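You operate a simulated robot arm through the tools that you are given. There is no shell and no other tool. Be economical: measure what you need, move in short steps, check, and stop when the job is done.

The job below is to be done with a simulated robot arm. You get a single attempt, and the scene is never put back.

JOB
Swap the blue collar on the fixture for the orange one.
Fine: screw FREE first, TIGHT after; the blue collar goes on the bench.

Only the result counts: the job must be done as asked and must still hold three seconds after the hand-in. Knocking over, shifting, dropping, spilling or breaking anything else fails it.

ROBOT AND FRAMES
A 7-joint arm with a two-finger parallel gripper, fixed in place. Base frame: the origin is at the foot of the arm, x ahead of it, y to its left, z up; the work surface is at about z = 86. Units: cm, rad, N and s.
With the tool pointing down near the work surface it reaches from about 24 to 68 cm from the base axis. Its first joint turns from -1.152 to 1.152 rad. Payload 2.4 kg.
Tool frame: the origin (TCP) lies between the finger pads and is the grasp point; the fingertips stand 3 cm ahead of it; z points along the fingers, y is the line along which they close. Largest opening 9.4 cm; finger width 2.8, thickness 1; the body of the gripper, 5 by 9.6 cm, starts 5.5 cm behind the TCP.
Orientation is told as [roll, pitch, yaw] about the base's x, y, z axes, in that order, counted from this pose: with the fingers straight down and closing along the base's y, the tool's x points along the base's -x, its y along +y and its z along -z.

CONTROLS
- The arm moves only by the tool step_arm. Its argument "deltas" is a list that holds one entry, the list of rows, each a list of 6 numbers: the shift along the tool's x, y, z in cm, then the turn, a rotation vector about the tool's x, y, z in rad. In form: [[[tx, ty, tz, ax, ay, az], ...]]. A call has 1 to 12 rows; each row is the pose to reach, as a shift and turn from the pose commanded when the call began, along the tool's axes at that moment. "hand" is the finger opening in cm, from 0 to 9.4, set as the call begins (left out, the last holds). Rows are played at 5 a second. More than 5 cm and 0.15 rad between two rows, or a gripper value outside its range, and nothing of the call is played. Where a pose cannot be reached the arm comes as near as it can. A force on the tool above 40 N (or 10 N above the force at the start of the call, whichever is more), or a blocked arm, ends the call early, and 0.2 s more pass. The fingers move at their own pace (about 15.3 cm/s each) and stop on an object; they squeeze with about 22 N. The grip force told is the motor's: it shows also when the fingers shut on nothing. Time passes only in rows, and 0.2 s behind the last, so rows that repeat a pose let the fingers close. The reply holds the time, the measured pose of the TCP, the force on the tool along the base axes, the opening and the grip force, in the units named above and with some noise.
- Cameras (640 x 400 px; columns grow to the right, rows downward): "scene" is fixed at [2.86, 48.84, 144.32]; the picture's right is [-0.80, -0.61, 0.00], its down [-0.33, 0.43, -0.84] and it looks along [0.51, -0.67, -0.55] (base axes); focal length 352 px, centre (320, 200). "wrist" rides on the gripper at [7.6, 1.4, -10.2] in the tool frame; the picture's right is [-0.18, 0.98, 0.00], its down [-0.75, -0.14, -0.64] and it looks along [-0.63, -0.12, 0.77] (tool axes); focal length 243 px, centre (320, 200). There is no depth. A picture from a camera that has moved, and an enlarged one, comes with that camera's place and axes in the base frame and with its lens. The place of the scene camera against the robot may be out by one fixed shift of up to 2.5 cm in any direction.
- capture(camera): a new picture of that camera. It takes no simulated time.
- enlarge(camera, box): a new picture of the part [left, top, right, bottom] of that camera's present view, enlarged. It takes no simulated time.
- finish_job(): hands the job in; it is judged then, once.

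Go step by step. Nothing tells you positions but the pictures and the camera data: compare them with the known pose of the tool, close in by small moves and look again before you grip or let go. The budget is 120 turns and 84 pictures, counting those below and the enlarged ones. Unless the task says otherwise, let go and move clear before handing in, and close with one line.

The tools are called after ">>>" as a command line: name --argument value ..., lists and objects as JSON in quotes. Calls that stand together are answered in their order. step_arm: Moves the arm, as the interface text tells. Its arguments: {"type":"object","properties":{"deltas":{"type":"array","items":{"type":"array","items":{"type":"array","items":{"type":"number"}}}},"hand":{"type":"number"}},"required":["deltas"]} The other tools are called the same way: capture (camera) takes a picture; enlarge (camera, box) takes an enlarged picture of a part of a camera's view; finish_job () hands the job in.

At the start:

```text
time: 0.0
eef_pos: [31.26, -11.31, 122.65]
tcp_rot: [0.001, 0.0, -0.001]
ft_force: [0.4, -1.3, 0.3]
finger_gap: 9.38
finger_force: 0.0
```

scene: 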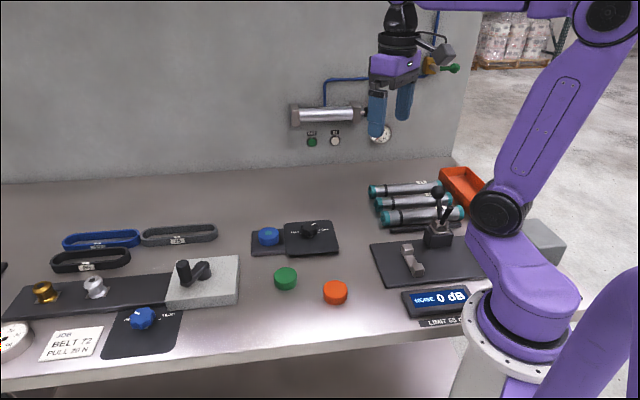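
wrist: 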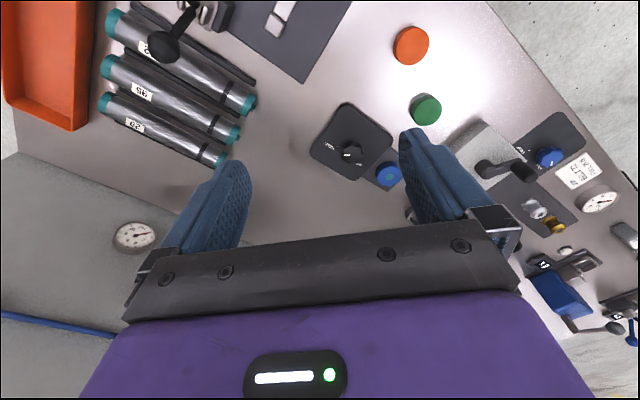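

I see a dark fixture with a blue collar and a black knob (likely the FREE/TIGHT screw), plus loose green and orange collars on the bench. I'll look closer first.

>>> enlarge --camera "scene" --box '[230, 200, 390, 310]'

>>> enlarge --camera "wrist" --box '[290, 10, 470, 200]'

>>> enlarge --camera "scene" --box '[0, 220, 250, 370]'

```text
3.64 times, centred on (310, 255) of scene
camera zoom: at [2.86, 48.84, 144.32], right [-0.8, -0.61, 0.0], down [-0.33, 0.43, -0.84], along [0.51, -0.67, -0.55], focal length 1281 px, centre (356, 0)
```

zoom: 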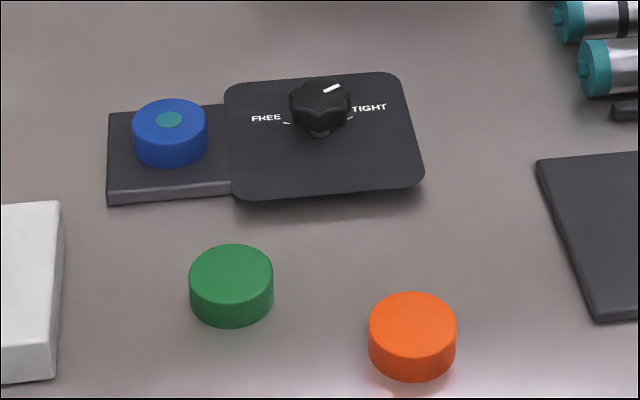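

```text
2.11 times, centred on (380, 105) of wrist
camera zoom: at [23.69, -9.94, 133.09], right [0.18, 0.98, 0.0], down [0.75, -0.14, 0.64], along [0.63, -0.12, -0.77], focal length 511 px, centre (194, 400)
```

zoom: 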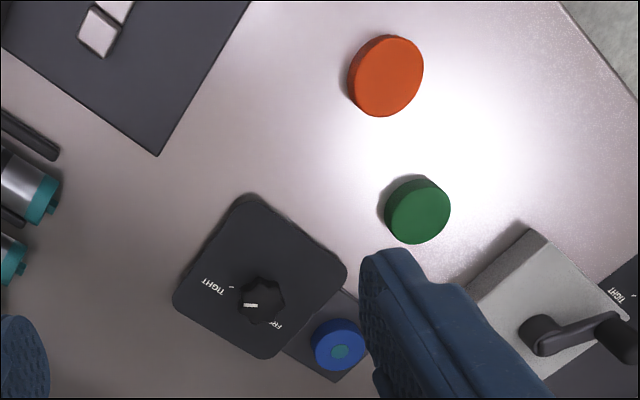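

```text
2.56 times, centred on (125, 295) of scene
camera zoom: at [2.86, 48.84, 144.32], right [-0.8, -0.61, 0.0], down [-0.33, 0.43, -0.84], along [0.51, -0.67, -0.55], focal length 902 px, centre (819, -43)
```

zoom: 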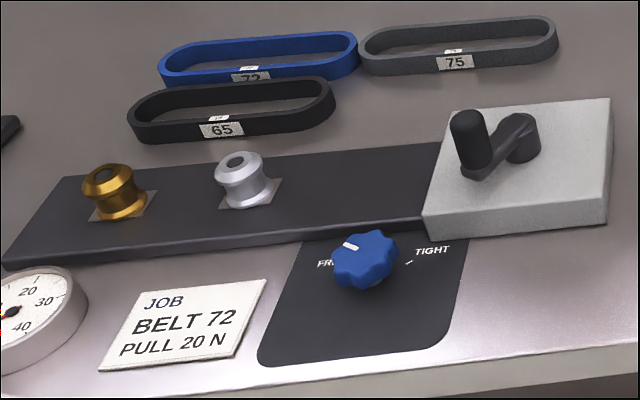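

The pointer on the black knob seems to be at TIGHT. Estimates: knob (47.5, -8), blue collar (55.4, -1), orange (32, 3). I'll move above the knob for a closer look.

>>> step_arm --deltas '[[[-3.3, 0.7, 3, 0, 0, 0], [-6.6, 1.4, 6, 0, 0, 0], [-9.9, 2.1, 9, 0, 0, 0], [-13.2, 2.8, 12, 0, 0, 0], [-16.24, 3.3, 14.65, 0, 0, 0], [-16.24, 3.3, 14.65, 0, 0, 0]]]'

>>> capture --camera "wrist"

>>> capture --camera "scene"

```text
time: 1.4
eef_pos: [47.44, -8.01, 108.28]
tcp_rot: [0.001, 0.0, 0.001]
ft_force: [0.8, -0.2, -0.6]
finger_gap: 9.42
finger_force: 0.0
```

```text
78 pictures are left
camera wrist: at [39.78, -6.48, 118.67], right [0.18, 0.98, 0.0], down [0.75, -0.14, 0.64], along [0.63, -0.12, -0.77], focal length 243 px, centre (320, 200)
```

wrist: 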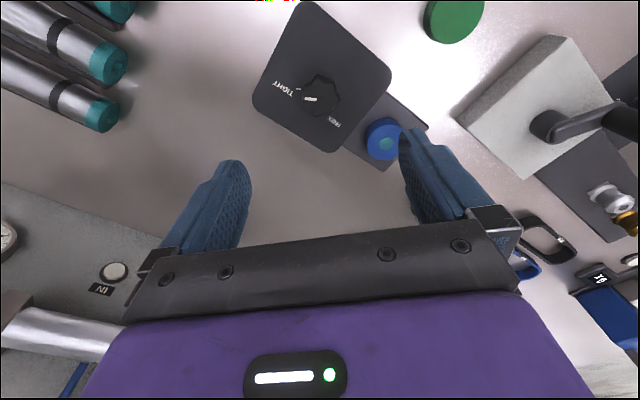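

```text
77 pictures are left
```

scene: 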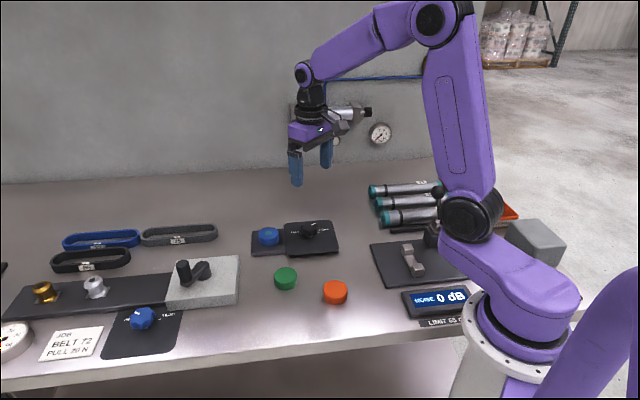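

Triangulating the two wrist views puts the knob near (48.3, -8.4, top ≈ 89.5) and the blue collar near (56.1, -0.7, top ≈ 89). Next I'll look at the dial more closely.

>>> enlarge --camera "wrist" --box '[240, 20, 440, 180]'

>>> enlarge --camera "scene" --box '[240, 205, 350, 265]'

```text
2.50 times, centred on (340, 100) of wrist
camera zoom: at [39.78, -6.48, 118.67], right [0.18, 0.98, 0.0], down [0.75, -0.14, 0.64], along [0.63, -0.12, -0.77], focal length 606 px, centre (270, 450)
```

zoom: 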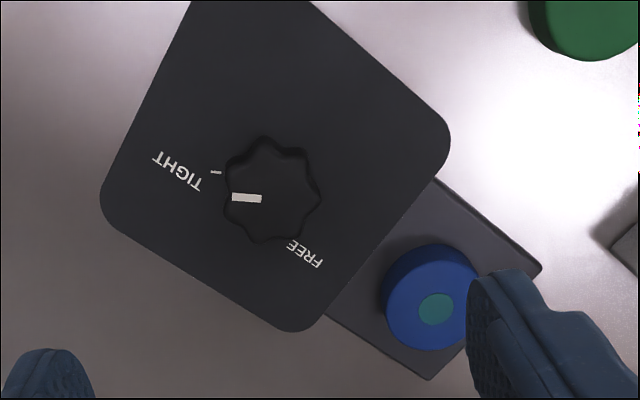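

```text
5.82 times, centred on (295, 235) of scene
camera zoom: at [2.86, 48.84, 144.32], right [-0.8, -0.61, 0.0], down [-0.33, 0.43, -0.84], along [0.51, -0.67, -0.55], focal length 2049 px, centre (466, -4)
```

zoom: 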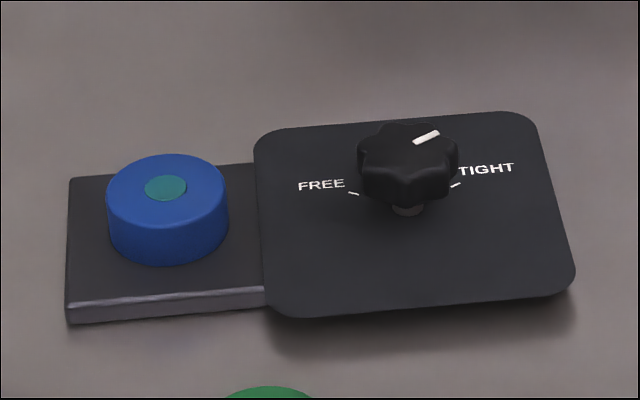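

The pointer sits at the TIGHT tick (about -100°) and the FREE tick is at about +5°, so roughly 105° counter-clockwise seen from above. I'll pre-turn the hand to yaw -0.9 above the knob and look.

>>> step_arm --deltas '[[[-0.1, 0, 2, 0, 0, 0.15], [-0.2, 0, 4, 0, 0, 0.3], [-0.4, 0, 6, 0, 0, 0.45], [-0.5, 0, 8, 0, 0, 0.6], [-0.6, 0, 10, 0, 0, 0.75], [-0.66, -0.09, 11.2, 0, 0, 0.9], [-0.66, -0.09, 11.2, 0, 0, 0.9]]]' --hand 7.5

>>> capture --camera "wrist"

>>> capture --camera "scene"

```text
time: 3.0
eef_pos: [48.45, -8.07, 96.94]
tcp_rot: [0.0, -0.001, -0.901]
ft_force: [1.2, -0.4, -0.5]
finger_gap: 7.47
finger_force: 0.0
```

```text
74 pictures are left
camera wrist: at [44.71, -1.21, 107.36], right [0.89, 0.46, 0.0], down [0.36, -0.68, 0.64], along [0.3, -0.57, -0.77], focal length 243 px, centre (320, 200)
```

wrist: 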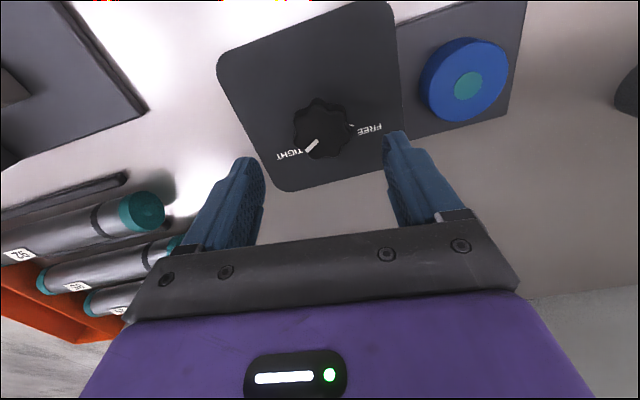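

```text
73 pictures are left
```

scene: 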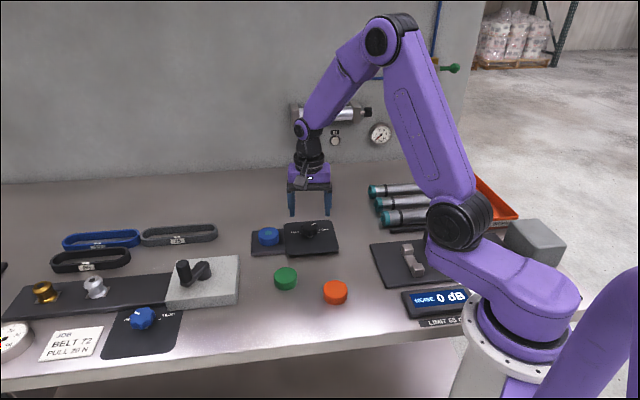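

>>> enlarge --camera "wrist" --box '[260, 80, 420, 180]'

```text
4.00 times, centred on (340, 130) of wrist
camera zoom: at [44.71, -1.21, 107.36], right [0.89, 0.46, 0.0], down [0.36, -0.68, 0.64], along [0.3, -0.57, -0.77], focal length 970 px, centre (240, 480)
```

zoom: 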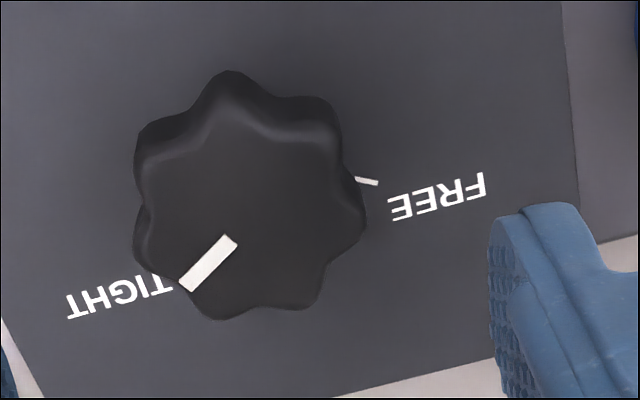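

The hand is centred over the knob. I'll go down so the fingertips reach z ≈ 88, then close.

>>> step_arm --deltas '[[[0, 0, 3, 0, 0, 0], [0, 0, 5, 0, 0, 0], [0, 0, 5.9, 0, 0, 0], [0, 0, 5.9, 0, 0, 0]]]'

>>> enlarge --camera "scene" --box '[240, 170, 370, 270]'

```text
time: 4.0
eef_pos: [48.29, -8.05, 91.09]
tcp_rot: [0.001, -0.002, -0.901]
ft_force: [0.0, 0.0, 0.1]
finger_gap: 7.47
finger_force: 0.0
```

```text
4.00 times, centred on (305, 220) of scene
camera zoom: at [2.86, 48.84, 144.32], right [-0.8, -0.61, 0.0], down [-0.33, 0.43, -0.84], along [0.51, -0.67, -0.55], focal length 1409 px, centre (380, 120)
```

zoom: 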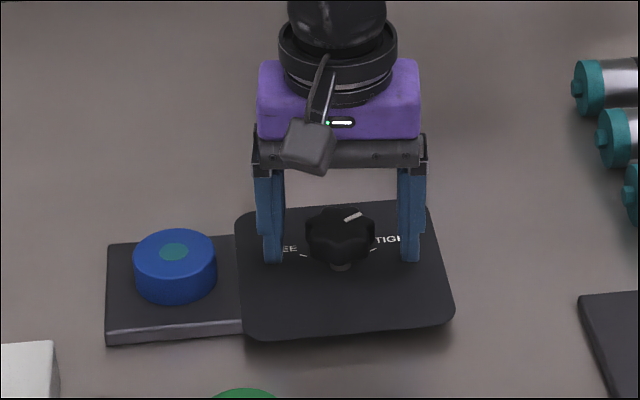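

The fingers straddle the knob at a good height. Closing on it now.

>>> step_arm --deltas '[[[0, 0, 0, 0, 0, 0], [0, 0, 0, 0, 0, 0], [0, 0, 0, 0, 0, 0]]]' --hand 2.5

```text
time: 4.8
eef_pos: [48.43, -8.1, 90.92]
tcp_rot: [0.002, -0.003, -0.898]
ft_force: [9.6, 6.3, -9.8]
finger_gap: 4.25
finger_force: 44.8
```

Gripped at 4.25 cm. Turning counter-clockwise in small steps.

>>> step_arm --deltas '[[[0, 0.1, 0, 0, 0, -0.08], [0, 0.1, 0, 0, 0, -0.16], [0, 0.1, 0, 0, 0, -0.24], [0, 0.1, 0, 0, 0, -0.32], [0, 0.1, 0, 0, 0, -0.4], [0, 0.1, 0, 0, 0, -0.5]]]'

>>> enlarge --camera "scene" --box '[240, 170, 370, 270]'

```text
time: 6.2
eef_pos: [48.28, -8.09, 90.99]
tcp_rot: [0.001, -0.004, -0.399]
ft_force: [6.9, 5.5, 23.5]
finger_gap: 4.24
finger_force: 45.5
```

```text
4.00 times, centred on (305, 220) of scene
camera zoom: at [2.84, 48.86, 144.31], right [-0.8, -0.61, 0.0], down [-0.33, 0.43, -0.84], along [0.51, -0.67, -0.55], focal length 1409 px, centre (380, 120)
```

zoom: 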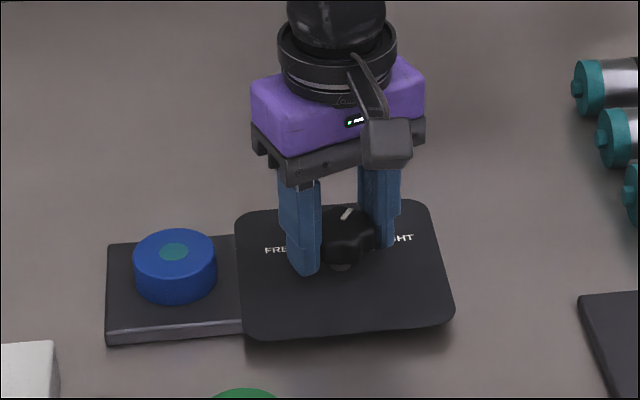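

The knob turns with the hand, with some upward push from the screw rising. I'll continue with a slight rise.

>>> step_arm --deltas '[[[0, 0, -0.1, 0, 0, -0.1], [0, 0, -0.1, 0, 0, -0.2], [0, 0, -0.1, 0, 0, -0.3], [0, 0, -0.1, 0, 0, -0.4], [0, 0, -0.1, 0, 0, -0.5], [0, 0, -0.1, 0, 0, -0.6]]]'

```text
time: 7.6
eef_pos: [48.43, -8.26, 90.89]
tcp_rot: [-0.002, -0.001, 0.202]
ft_force: [15.2, -3.0, -12.4]
finger_gap: 4.25
finger_force: 45.4
```

>>> step_arm --deltas '[[[0, 0, 0, 0, 0, -0.1], [0, 0, 0, 0, 0, -0.2], [0, 0, 0, 0, 0, -0.3], [0, 0, 0, 0, 0, -0.4], [0, 0, 0, 0, 0, -0.5], [0, 0, 0, 0, 0, -0.6], [0, 0, 0, 0, 0, -0.7], [0, 0, 0, 0, 0, -0.76]]]'

>>> enlarge --camera "scene" --box '[240, 170, 370, 270]'

>>> capture --camera "wrist"

```text
time: 9.3
eef_pos: [48.36, -8.22, 91.08]
tcp_rot: [-0.003, 0.001, 0.904]
ft_force: [6.2, -2.1, -8.0]
finger_gap: 4.23
finger_force: 44.4
stopped in row 8: the force on the tool passed its limit (the readings are from after the stop); the commanded pose is now the measured one
```

```text
4.00 times, centred on (305, 220) of scene
camera zoom: at [2.89, 48.83, 144.32], right [-0.8, -0.61, 0.0], down [-0.33, 0.43, -0.84], along [0.51, -0.67, -0.55], focal length 1409 px, centre (380, 120)
```

zoom: 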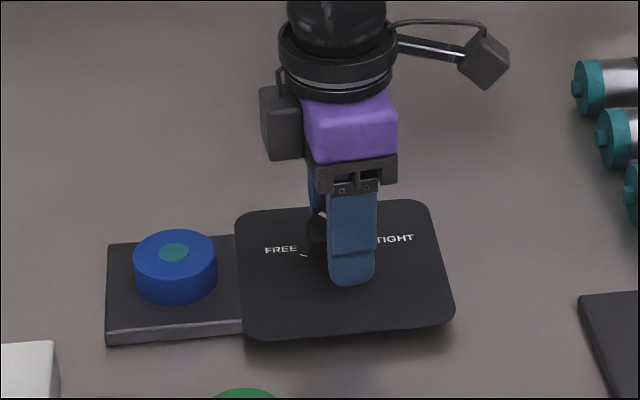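

```text
68 pictures are left
camera wrist: at [42.53, -13.24, 101.41], right [-0.66, 0.75, 0.0], down [0.58, 0.5, 0.64], along [0.48, 0.42, -0.77], focal length 243 px, centre (320, 200)
```

wrist: 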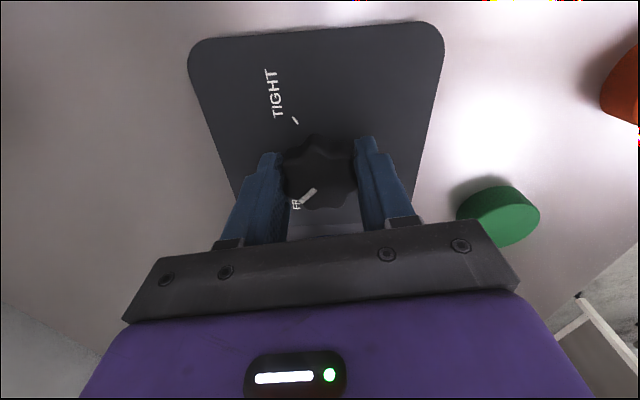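

Turned 1.80 rad, then the force limit tripped, probably at the stop. I'll open, rise and check the pointer.

>>> step_arm --deltas '[[[0, 0, 0, 0, 0, 0], [0, 0, 0, 0, 0, 0], [0, 0, -3, 0, 0, 0], [0, 0, -7, 0, 0, 0], [0, 0, -7, 0, 0, 0]]]' --hand 7.5

>>> enlarge --camera "wrist" --box '[240, 60, 400, 220]'

>>> enlarge --camera "scene" --box '[240, 205, 350, 265]'

```text
time: 10.5
eef_pos: [48.46, -8.17, 97.99]
tcp_rot: [-0.002, -0.001, 0.9]
ft_force: [0.8, 0.0, -0.9]
finger_gap: 7.52
finger_force: 0.0
```

```text
2.50 times, centred on (320, 140) of wrist
camera zoom: at [42.62, -13.17, 108.35], right [-0.66, 0.75, 0.0], down [0.58, 0.5, 0.64], along [0.48, 0.42, -0.77], focal length 606 px, centre (320, 350)
```

zoom: 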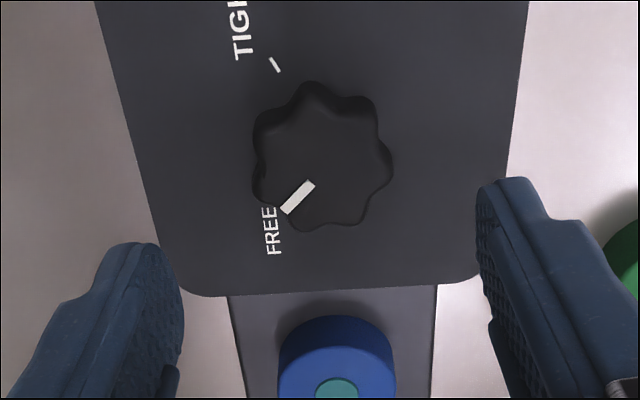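

```text
5.82 times, centred on (295, 235) of scene
camera zoom: at [2.86, 48.84, 144.32], right [-0.8, -0.61, 0.0], down [-0.33, 0.43, -0.84], along [0.51, -0.67, -0.55], focal length 2049 px, centre (466, -4)
```

zoom: 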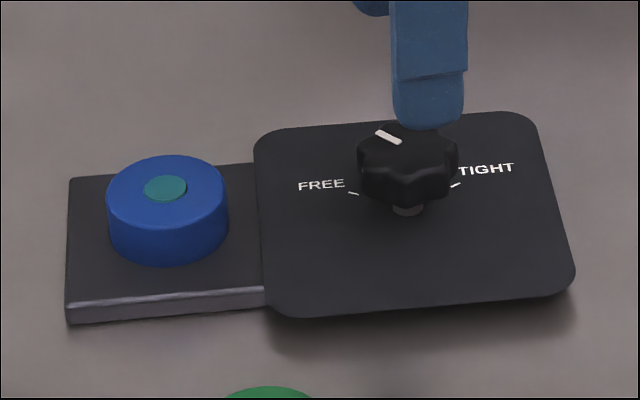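

>>> enlarge --camera "scene" --box '[290, 220, 325, 245]'

>>> enlarge --camera "wrist" --box '[290, 85, 350, 165]'

```text
16.00 times, centred on (308, 232) of scene
camera zoom: at [2.86, 48.84, 144.32], right [-0.8, -0.61, 0.0], down [-0.33, 0.43, -0.84], along [0.51, -0.67, -0.55], focal length 5635 px, centre (520, -320)
```

zoom: 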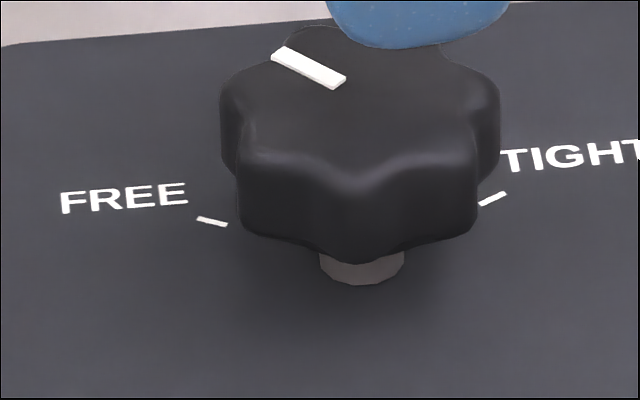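

```text
5.00 times, centred on (320, 125) of wrist
camera zoom: at [42.62, -13.17, 108.35], right [-0.66, 0.75, 0.0], down [0.58, 0.5, 0.64], along [0.48, 0.42, -0.77], focal length 1213 px, centre (320, 575)
```

zoom: 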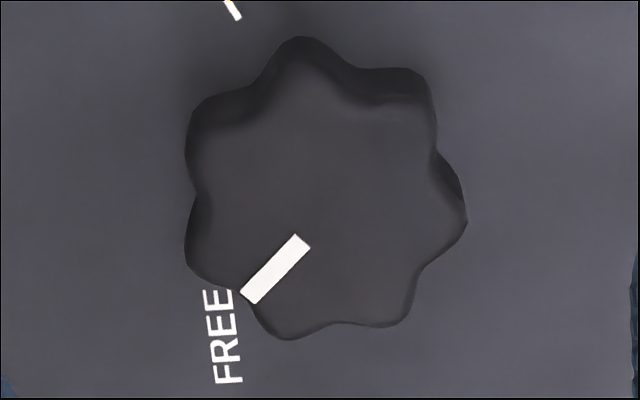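

The pointer reads about -5° against the FREE tick at about +15°, so it needs roughly 20° more. I'll regrip at yaw 0.5 and turn on until it is at the stop or tick.

>>> step_arm --deltas '[[[-0.06, 0.05, 0, 0, 0, 0.14], [-0.06, 0.05, 0, 0, 0, 0.28], [-0.06, 0.05, 1, 0, 0, 0.4], [-0.06, 0.05, 4, 0, 0, 0.4], [-0.06, 0.05, 6.5, 0, 0, 0.4], [-0.06, 0.05, 7, 0, 0, 0.4], [-0.06, 0.05, 7, 0, 0, 0.4]]]'

>>> step_arm --deltas '[[[0, 0, 0, 0, 0, 0], [0, 0, 0, 0, 0, 0], [0, 0, 0, 0, 0, 0]]]' --hand 2.5

>>> step_arm --deltas '[[[0, 0, 0, 0, 0, -0.07], [0, 0, 0, 0, 0, -0.14], [0, 0, 0, 0, 0, -0.21], [0, 0, 0, 0, 0, -0.28], [0, 0, 0, 0, 0, -0.33]]]'

>>> enlarge --camera "wrist" --box '[260, 100, 400, 220]'

```text
time: 12.1
eef_pos: [48.32, -7.93, 91.17]
tcp_rot: [-0.001, 0.0, 0.502]
ft_force: [0.0, 0.2, -0.4]
finger_gap: 7.5
finger_force: 0.0
```

```text
time: 12.9
eef_pos: [48.47, -8.15, 91.27]
tcp_rot: [-0.003, -0.001, 0.5]
ft_force: [9.0, -15.8, -12.1]
finger_gap: 4.23
finger_force: 44.9
```

```text
time: 14.1
eef_pos: [48.45, -8.19, 91.12]
tcp_rot: [-0.005, -0.004, 0.829]
ft_force: [13.9, -23.2, 4.4]
finger_gap: 4.2
finger_force: 45.3
```

```text
3.33 times, centred on (330, 160) of wrist
camera zoom: at [42.12, -12.78, 101.48], right [-0.6, 0.8, 0.0], down [0.61, 0.46, 0.65], along [0.52, 0.39, -0.76], focal length 809 px, centre (287, 333)
```

zoom: 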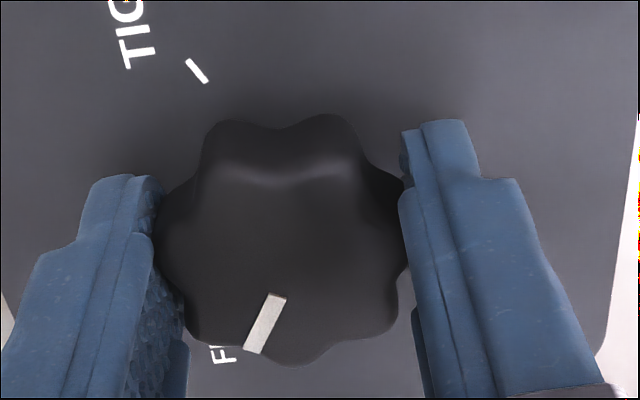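

>>> step_arm --deltas '[[[0, -0.15, 0, 0, 0, 0], [0, -0.15, 0, 0, 0, -0.04], [0, -0.15, 0, 0, 0, -0.08], [0, -0.15, 0, 0, 0, -0.08]]]'

>>> step_arm --deltas '[[[0, 0, 0, 0, 0, 0], [0, 0, 0, 0, 0, 0], [0, 0, -3, 0, 0, 0], [0, 0, -7, 0, 0, 0], [0, 0, -7, 0, 0, 0]]]' --hand 7.5

>>> enlarge --camera "scene" --box '[290, 220, 325, 245]'

>>> enlarge --camera "wrist" --box '[280, 85, 350, 165]'

```text
time: 15.1
eef_pos: [48.38, -8.01, 91.18]
tcp_rot: [0.0, 0.0, 0.914]
ft_force: [-4.0, -10.5, 35.8]
finger_gap: 4.18
finger_force: 45.0
```

```text
time: 16.3
eef_pos: [48.38, -8.24, 97.89]
tcp_rot: [0.001, 0.001, 0.914]
ft_force: [0.9, 0.0, 0.5]
finger_gap: 7.53
finger_force: 0.0
```

```text
16.00 times, centred on (308, 232) of scene
camera zoom: at [2.86, 48.84, 144.32], right [-0.8, -0.61, 0.0], down [-0.33, 0.43, -0.84], along [0.51, -0.67, -0.55], focal length 5635 px, centre (520, -320)
```

zoom: 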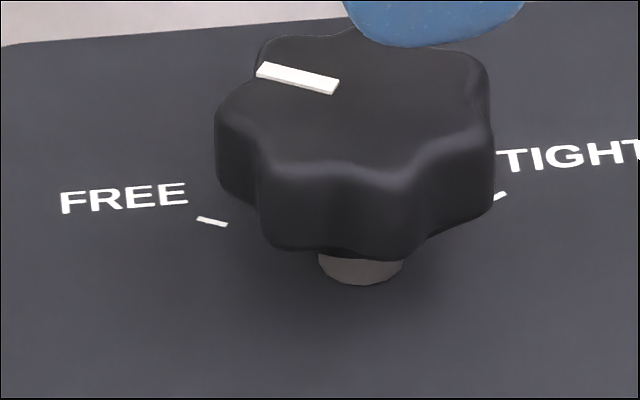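

```text
5.00 times, centred on (315, 125) of wrist
camera zoom: at [42.57, -13.4, 108.32], right [-0.66, 0.75, 0.0], down [0.57, 0.51, 0.64], along [0.48, 0.43, -0.77], focal length 1213 px, centre (345, 575)
```

zoom: 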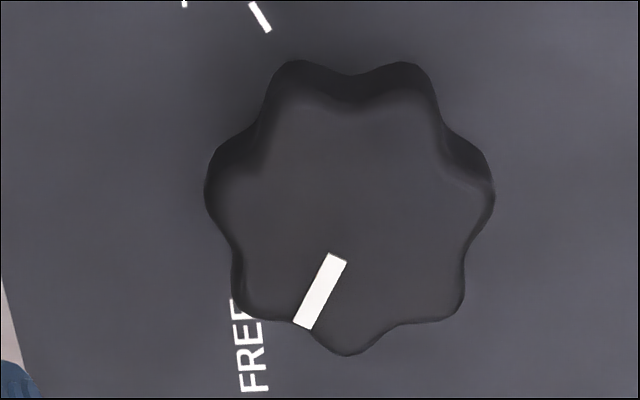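

The pointer is now parallel to the FREE tick. Next I'll move over the blue collar with yaw 0.75, so the fingers close across the block's axis.

>>> step_arm --deltas '[[[-3.5, -0.5, 0, 0, 0, 0.05], [-7, -1, 0, 0, 0, 0.1], [-10.68, -1.51, 0, 0, 0, 0.164], [-10.68, -1.51, 0, 0, 0, 0.164]]]' --hand 8.5

>>> capture --camera "wrist"

```text
time: 17.3
eef_pos: [56.52, -0.51, 98.15]
tcp_rot: [0.0, -0.001, 0.748]
ft_force: [0.0, 0.1, -1.0]
finger_gap: 8.51
finger_force: 0.1
```

```text
60 pictures are left
camera wrist: at [49.86, -4.63, 108.55], right [-0.53, 0.85, 0.0], down [0.65, 0.41, 0.64], along [0.54, 0.34, -0.77], focal length 243 px, centre (320, 200)
```

wrist: 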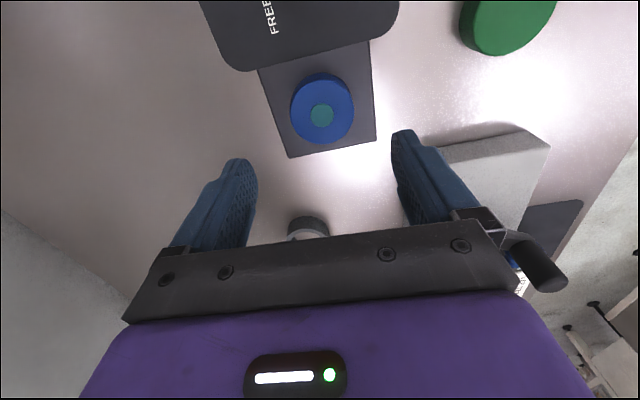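

>>> enlarge --camera "wrist" --box '[250, 40, 400, 170]'

>>> enlarge --camera "scene" --box '[240, 205, 350, 265]'

```text
3.08 times, centred on (325, 105) of wrist
camera zoom: at [49.86, -4.63, 108.55], right [-0.53, 0.85, 0.0], down [0.65, 0.41, 0.64], along [0.54, 0.34, -0.77], focal length 746 px, centre (305, 492)
```

zoom: 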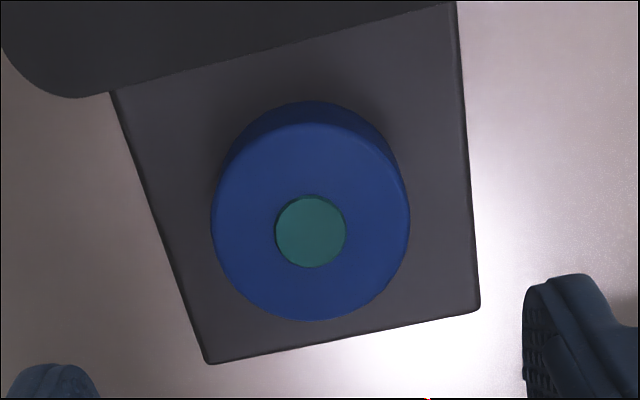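

```text
5.82 times, centred on (295, 235) of scene
camera zoom: at [2.86, 48.84, 144.32], right [-0.8, -0.61, 0.0], down [-0.33, 0.43, -0.84], along [0.51, -0.67, -0.55], focal length 2049 px, centre (466, -4)
```

zoom: 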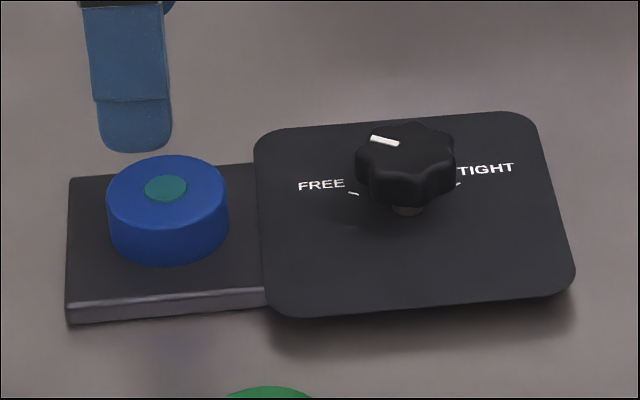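

The collar centre lies about (-0.55, -0.2) from the TCP in base axes. I'll correct, come down partway and look again.

>>> step_arm --deltas '[[[0.57, 0.24, 0, 0, 0, 0], [0.57, 0.24, 3, 0, 0, 0], [0.57, 0.24, 3.5, 0, 0, 0], [0.57, 0.24, 3.5, 0, 0, 0]]]'

>>> capture --camera "wrist"

```text
time: 18.3
eef_pos: [55.6, -0.7, 94.37]
tcp_rot: [0.0, -0.001, 0.748]
ft_force: [-0.5, -0.5, 0.1]
finger_gap: 8.51
finger_force: 0.1
```

```text
57 pictures are left
camera wrist: at [49.04, -4.85, 104.83], right [-0.53, 0.85, 0.0], down [0.65, 0.41, 0.64], along [0.54, 0.34, -0.77], focal length 243 px, centre (320, 200)
```

wrist: 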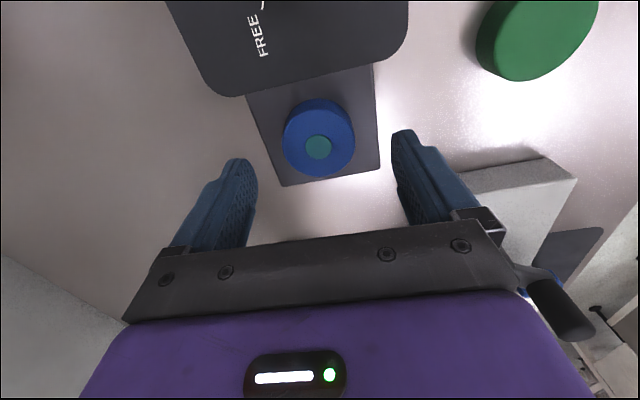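

The collar is centred within about 0.2 cm. Going down and closing on it.

>>> step_arm --deltas '[[[0, 0, 2, 0, 0, 0], [0, 0, 3.4, 0, 0, 0], [0, 0, 3.9, 0, 0, 0], [0, 0, 3.9, 0, 0, 0]]]'

>>> step_arm --deltas '[[[0, 0, 0, 0, 0, 0], [0, 0, 0, 0, 0, 0], [0, 0, 0, 0, 0, 0]]]' --hand 3.5

>>> enlarge --camera "scene" --box '[220, 170, 350, 270]'

```text
time: 19.3
eef_pos: [55.49, -0.79, 90.49]
tcp_rot: [0.0, 0.001, 0.751]
ft_force: [0.3, 0.5, 0.3]
finger_gap: 8.53
finger_force: 0.0
```

```text
time: 20.1
eef_pos: [55.49, -0.85, 90.67]
tcp_rot: [0.0, 0.0, 0.747]
ft_force: [-0.1, 0.0, 0.0]
finger_gap: 5.05
finger_force: 22.3
```

```text
4.00 times, centred on (285, 220) of scene
camera zoom: at [2.86, 48.84, 144.32], right [-0.8, -0.61, 0.0], down [-0.33, 0.43, -0.84], along [0.51, -0.67, -0.55], focal length 1409 px, centre (460, 120)
```

zoom: 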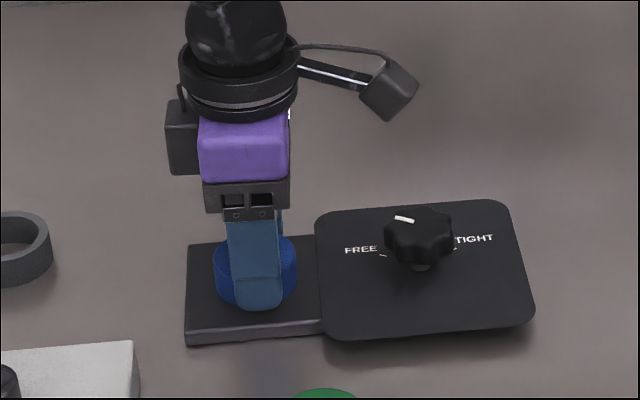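

Gripped at 5.05 cm with no side force. Lifting straight up.

>>> step_arm --deltas '[[[0, 0, -0.5, 0, 0, 0], [0, 0, -1, 0, 0, 0], [0, 0, -2, 0, 0, 0], [0, 0, -4, 0, 0, 0], [0, 0, -7, 0, 0, 0], [0, 0, -9, 0, 0, 0]]]'

>>> enlarge --camera "scene" --box '[190, 150, 390, 310]'

>>> capture --camera "wrist"

```text
time: 21.5
eef_pos: [55.47, -0.83, 99.53]
tcp_rot: [0.0, 0.0, 0.749]
ft_force: [0.3, -0.2, -0.8]
finger_gap: 5.05
finger_force: 22.3
```

```text
2.50 times, centred on (290, 230) of scene
camera zoom: at [2.86, 48.84, 144.32], right [-0.8, -0.61, 0.0], down [-0.33, 0.43, -0.84], along [0.51, -0.67, -0.55], focal length 880 px, centre (395, 125)
```

zoom: 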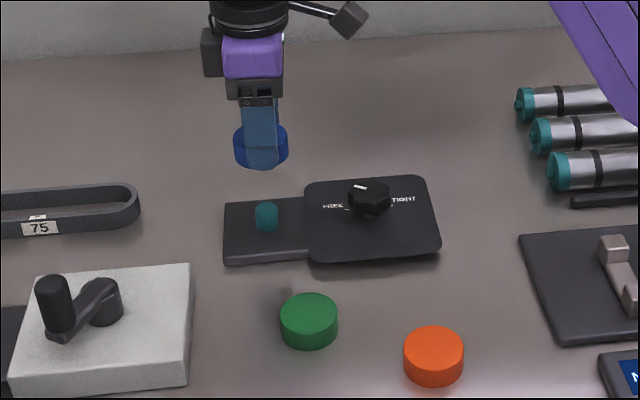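

```text
54 pictures are left
camera wrist: at [48.96, -5.06, 109.9], right [-0.53, 0.85, 0.0], down [0.65, 0.41, 0.64], along [0.54, 0.34, -0.77], focal length 243 px, centre (320, 200)
```

wrist: 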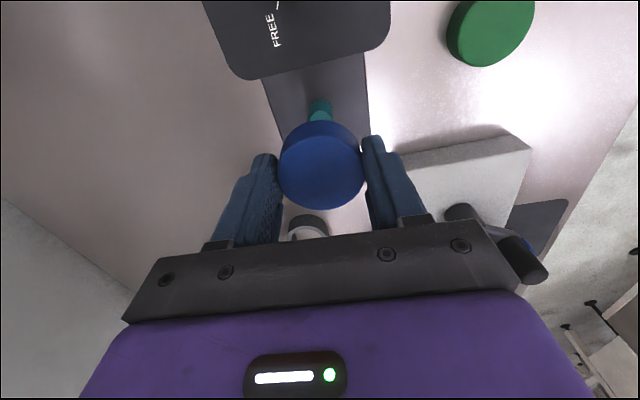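

The blue collar is off and the peg stays on the fixture. I'll carry it to clear bench behind the fixture, around (61, -10.5).

>>> step_arm --deltas '[[[0.8, -3.5, 0, 0, 0, 0], [1.6, -7, 0, 0, 0, 0], [2.58, -10.85, 0, 0, 0, 0], [2.58, -10.85, 4, 0, 0, 0], [2.58, -10.85, 4, 0, 0, 0]]]'

>>> capture --camera "wrist"

>>> enlarge --camera "scene" --box '[190, 130, 390, 290]'

```text
time: 22.7
eef_pos: [60.86, -10.57, 95.39]
tcp_rot: [-0.001, -0.001, 0.748]
ft_force: [0.1, 0.0, -0.3]
finger_gap: 5.04
finger_force: 22.1
```

```text
53 pictures are left
camera wrist: at [54.36, -14.67, 105.69], right [-0.53, 0.85, 0.0], down [0.65, 0.41, 0.64], along [0.54, 0.34, -0.77], focal length 243 px, centre (320, 200)
```

wrist: 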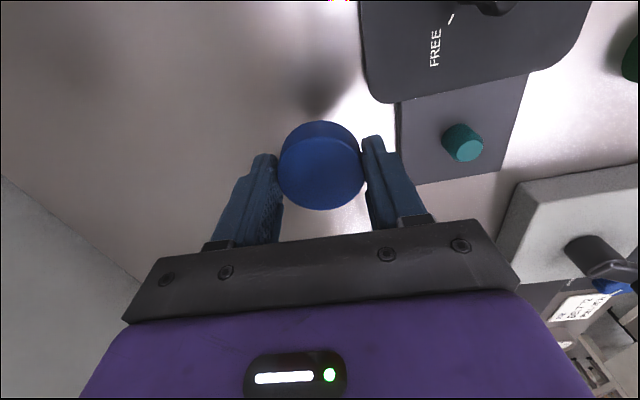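

```text
2.50 times, centred on (290, 210) of scene
camera zoom: at [2.86, 48.84, 144.32], right [-0.8, -0.61, 0.0], down [-0.33, 0.43, -0.84], along [0.51, -0.67, -0.55], focal length 880 px, centre (395, 175)
```

zoom: 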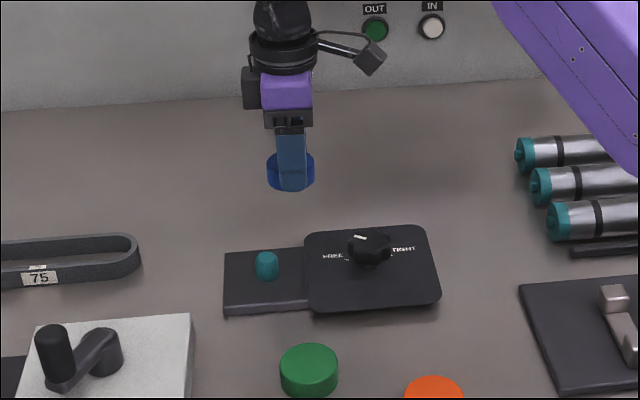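

The spot is clear but a bit near the plate, so I'll shift 1.5 cm further away and lower gently.

>>> step_arm --deltas '[[[0.3, -1.5, 0, 0, 0, 0], [0.3, -1.5, 3, 0, 0, 0], [0.3, -1.5, 5, 0, 0, 0], [0.3, -1.5, 5.5, 0, 0, 0], [0.3, -1.5, 5.7, 0, 0, 0], [0.3, -1.5, 5.7, 0, 0, 0]]]'

>>> enlarge --camera "scene" --box '[230, 160, 330, 240]'

```text
time: 24.1
eef_pos: [61.85, -11.93, 89.77]
tcp_rot: [0.0, 0.0, 0.75]
ft_force: [0.2, 0.0, -0.8]
finger_gap: 5.07
finger_force: 21.8
```

```text
5.00 times, centred on (280, 200) of scene
camera zoom: at [2.86, 48.84, 144.32], right [-0.8, -0.61, 0.0], down [-0.33, 0.43, -0.84], along [0.51, -0.67, -0.55], focal length 1761 px, centre (520, 200)
```

zoom: 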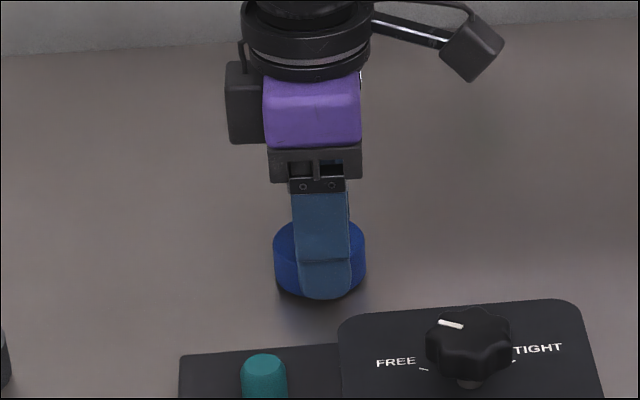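

Nearly on the bench with no contact force yet, so I'll lower in fine steps.

>>> step_arm --deltas '[[[0, 0, 0.1, 0, 0, 0], [0, 0, 0.2, 0, 0, 0], [0, 0, 0.3, 0, 0, 0], [0, 0, 0.3, 0, 0, 0]]]'

```text
time: 25.1
eef_pos: [61.86, -11.91, 89.61]
tcp_rot: [0.001, 0.0, 0.749]
ft_force: [-0.1, -0.3, -0.1]
finger_gap: 5.05
finger_force: 22.1
```

>>> step_arm --deltas '[[[0, 0, 0.1, 0, 0, 0], [0, 0, 0.1, 0, 0, 0]]]'

>>> step_arm --deltas '[[[0, 0, 0.1, 0, 0, 0], [0, 0, 0.1, 0, 0, 0]]]'

>>> enlarge --camera "scene" --box '[255, 190, 315, 230]'

```text
time: 25.7
eef_pos: [61.89, -11.93, 89.63]
tcp_rot: [-0.002, 0.001, 0.748]
ft_force: [-0.1, -0.6, 0.3]
finger_gap: 5.06
finger_force: 22.0
```

```text
time: 26.3
eef_pos: [62.01, -12.01, 89.72]
tcp_rot: [0.0, -0.001, 0.749]
ft_force: [-0.3, -0.5, -0.7]
finger_gap: 5.05
finger_force: 21.7
```

```text
10.00 times, centred on (285, 210) of scene
camera zoom: at [2.86, 48.84, 144.32], right [-0.8, -0.61, 0.0], down [-0.33, 0.43, -0.84], along [0.51, -0.67, -0.55], focal length 3522 px, centre (670, 100)
```

zoom: 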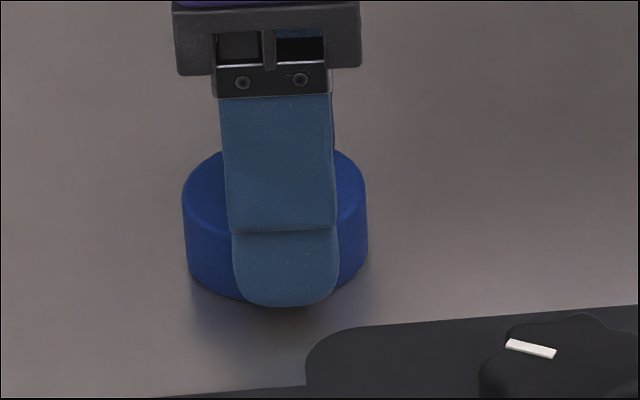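

>>> step_arm --deltas '[[[0, 0, 0.15, 0, 0, 0], [0, 0, 0.3, 0, 0, 0], [0, 0, 0.3, 0, 0, 0]]]'

>>> enlarge --camera "scene" --box '[255, 190, 315, 230]'

```text
time: 27.1
eef_pos: [61.92, -11.87, 89.43]
tcp_rot: [-0.005, -0.001, 0.748]
ft_force: [-5.3, -3.2, 21.9]
finger_gap: 5.04
finger_force: 21.7
```

```text
10.00 times, centred on (285, 210) of scene
camera zoom: at [2.81, 48.84, 144.32], right [-0.8, -0.61, 0.0], down [-0.33, 0.43, -0.84], along [0.51, -0.67, -0.55], focal length 3522 px, centre (670, 100)
```

zoom: 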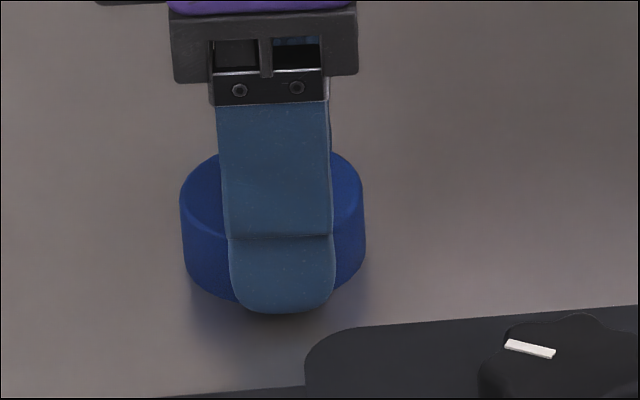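

Contact at about 22 N. I'll ease up slightly, open, and rise.

>>> step_arm --deltas '[[[0, 0, -0.12, 0, 0, 0], [0, 0, -0.12, 0, 0, 0]]]'

>>> step_arm --deltas '[[[0, 0, 0, 0, 0, 0], [0, 0, 0, 0, 0, 0], [0, 0, -2, 0, 0, 0], [0, 0, -6, 0, 0, 0], [0, 0, -10, 0, 0, 0], [0, 0, -10, 0, 0, 0]]]' --hand 7.5

>>> enlarge --camera "scene" --box '[190, 130, 390, 310]'

>>> capture --camera "wrist"

```text
time: 27.7
eef_pos: [61.9, -11.88, 89.29]
tcp_rot: [-0.001, -0.001, 0.747]
ft_force: [-0.5, -4.7, 12.6]
finger_gap: 5.11
finger_force: 22.1
```

```text
time: 29.1
eef_pos: [62.05, -11.85, 99.65]
tcp_rot: [-0.001, 0.0, 0.749]
ft_force: [-0.6, -0.1, -0.1]
finger_gap: 7.49
finger_force: 0.1
```

```text
2.22 times, centred on (290, 220) of scene
camera zoom: at [2.86, 48.84, 144.32], right [-0.8, -0.61, 0.0], down [-0.33, 0.43, -0.84], along [0.51, -0.67, -0.55], focal length 783 px, centre (387, 156)
```

zoom: 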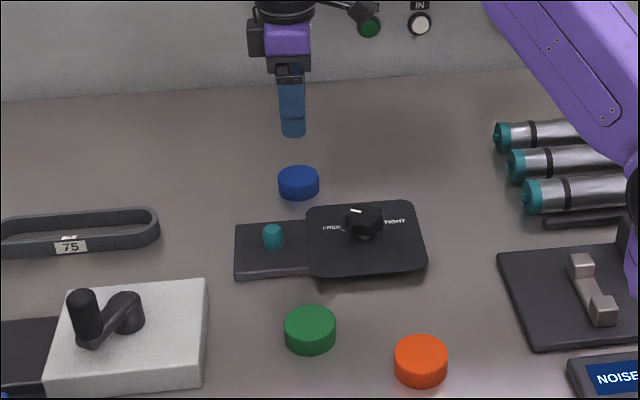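

```text
47 pictures are left
camera wrist: at [55.5, -15.82, 109.99], right [-0.53, 0.85, 0.0], down [0.65, 0.41, 0.64], along [0.54, 0.34, -0.77], focal length 243 px, centre (320, 200)
```

wrist: 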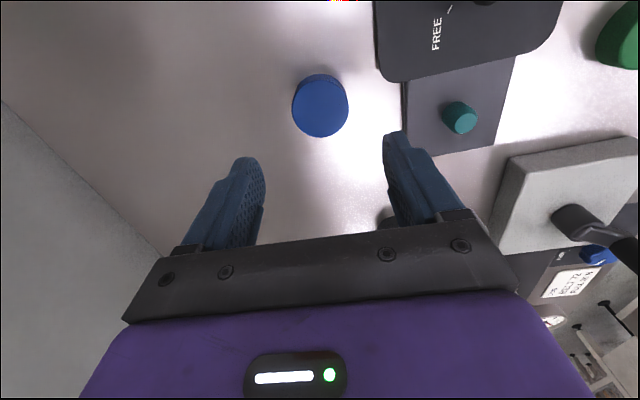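

The blue collar is resting flat on the bench. Next I'll go over to the orange collar near (32, 3).

>>> step_arm --deltas '[[[1.4, 3.9, -2, 0, 0, 0], [2.9, 7.8, -3, 0, 0, 0], [4.4, 11.7, -3, 0, 0, 0], [5.9, 15.7, -3, 0, 0, 0], [7.3, 19.6, -3, 0, 0, 0], [8.8, 23.5, -3, 0, 0, 0], [10.3, 27.4, -2, 0, 0, 0], [11.75, 31.4, 0, 0, 0, 0], [11.75, 31.4, 0, 0, 0, 0]]]' --hand 8.5

>>> capture --camera "wrist"

>>> capture --camera "scene"

```text
time: 31.1
eef_pos: [31.61, 3.14, 99.29]
tcp_rot: [-0.001, 0.0, 0.748]
ft_force: [-0.5, -0.2, -0.4]
finger_gap: 8.5
finger_force: 0.0
```

```text
46 pictures are left
camera wrist: at [25.09, -0.91, 109.75], right [-0.53, 0.85, 0.0], down [0.65, 0.41, 0.64], along [0.54, 0.34, -0.77], focal length 243 px, centre (320, 200)
```

wrist: 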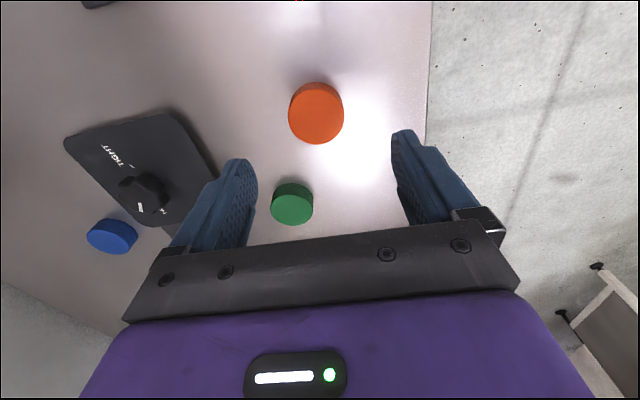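

```text
45 pictures are left
```

scene: 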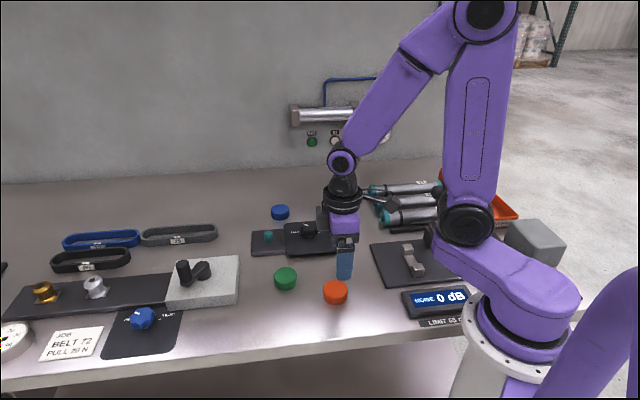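

>>> step_arm --deltas '[[[-0.4, -0.45, 2, 0, 0, 0], [-0.4, -0.45, 5, 0, 0, 0], [-0.4, -0.45, 5.5, 0, 0, 0], [-0.4, -0.45, 5.5, 0, 0, 0]]]'

>>> enlarge --camera "wrist" --box '[240, 80, 400, 180]'

```text
time: 32.1
eef_pos: [32.48, 3.13, 93.95]
tcp_rot: [0.0, 0.001, 0.75]
ft_force: [-0.4, 0.4, -0.3]
finger_gap: 8.52
finger_force: 0.1
```

```text
4.00 times, centred on (320, 130) of wrist
camera zoom: at [25.89, -0.94, 104.3], right [-0.53, 0.85, 0.0], down [0.65, 0.41, 0.64], along [0.54, 0.34, -0.77], focal length 970 px, centre (320, 480)
```

zoom: 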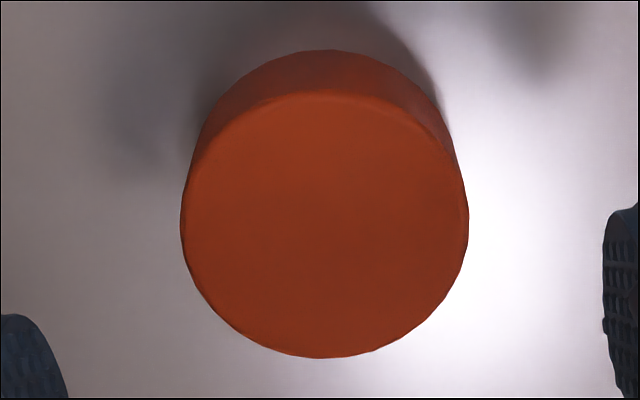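

Centred well. Going down and gripping the orange collar.

>>> step_arm --deltas '[[[0.17, 0.1, 2, 0, 0, 0], [0.17, 0.1, 3.6, 0, 0, 0], [0.17, 0.1, 4.3, 0, 0, 0], [0.17, 0.1, 4.3, 0, 0, 0]]]'

>>> step_arm --deltas '[[[0, 0, 0, 0, 0, 0], [0, 0, 0, 0, 0, 0], [0, 0, 0, 0, 0, 0]]]' --hand 3.5

>>> enlarge --camera "scene" --box '[280, 240, 390, 320]'

```text
time: 33.1
eef_pos: [32.11, 3.19, 89.42]
tcp_rot: [-0.001, -0.001, 0.747]
ft_force: [-0.1, 0.3, -0.1]
finger_gap: 8.51
finger_force: 0.0
```

```text
time: 33.9
eef_pos: [32.28, 3.18, 89.68]
tcp_rot: [-0.001, -0.001, 0.749]
ft_force: [0.0, 0.3, -0.3]
finger_gap: 5.04
finger_force: 21.8
```

```text
5.00 times, centred on (335, 280) of scene
camera zoom: at [2.86, 48.84, 144.32], right [-0.8, -0.61, 0.0], down [-0.33, 0.43, -0.84], along [0.51, -0.67, -0.55], focal length 1761 px, centre (245, -200)
```

zoom: 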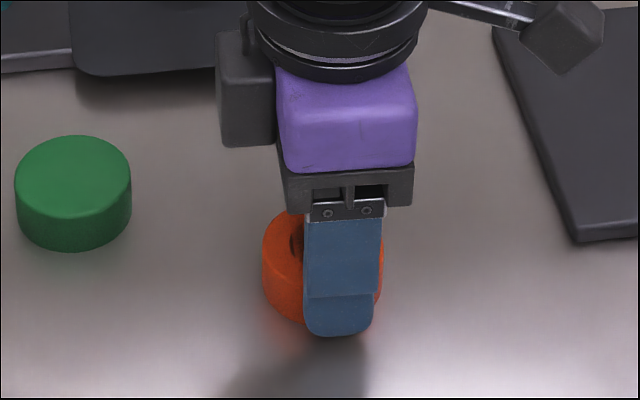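

Gripped at 5.04. Lifting, then checking where the collar sits in the hand.

>>> step_arm --deltas '[[[0, 0, -1, 0, 0, 0], [0, 0, -4, 0, 0, 0], [0, 0, -8, 0, 0, 0], [0, 0, -11, 0, 0, 0], [0, 0, -11, 0, 0, 0]]]'

>>> enlarge --camera "wrist" --box '[220, 60, 420, 240]'

>>> enlarge --camera "scene" --box '[190, 180, 390, 330]'

```text
time: 35.1
eef_pos: [32.39, 3.2, 100.41]
tcp_rot: [0.0, -0.001, 0.75]
ft_force: [0.3, -0.6, -1.0]
finger_gap: 5.06
finger_force: 21.8
```

```text
2.22 times, centred on (320, 150) of wrist
camera zoom: at [25.84, -0.88, 110.84], right [-0.53, 0.85, 0.0], down [0.65, 0.41, 0.64], along [0.54, 0.34, -0.77], focal length 539 px, centre (320, 311)
```

zoom: 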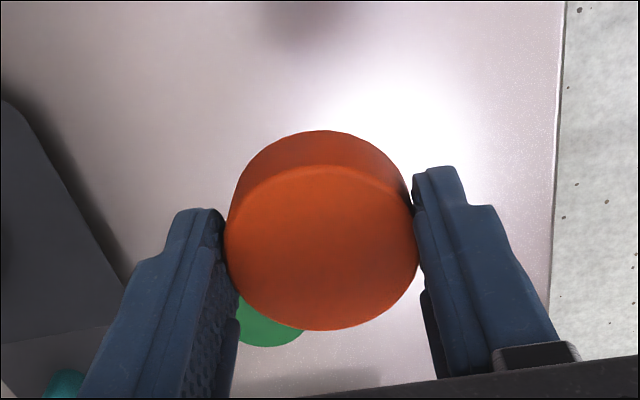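

```text
2.67 times, centred on (290, 255) of scene
camera zoom: at [2.86, 48.84, 144.32], right [-0.8, -0.61, 0.0], down [-0.33, 0.43, -0.84], along [0.51, -0.67, -0.55], focal length 939 px, centre (400, 53)
```

zoom: 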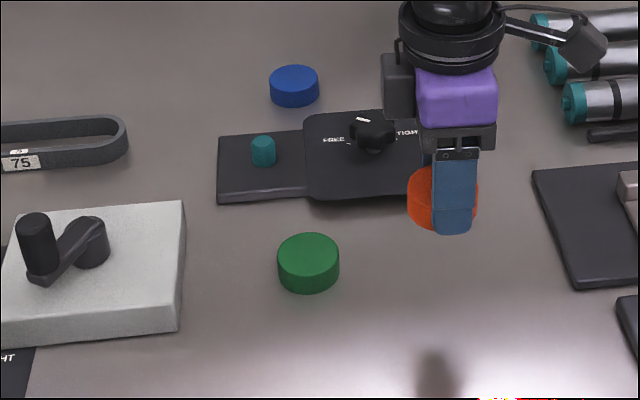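

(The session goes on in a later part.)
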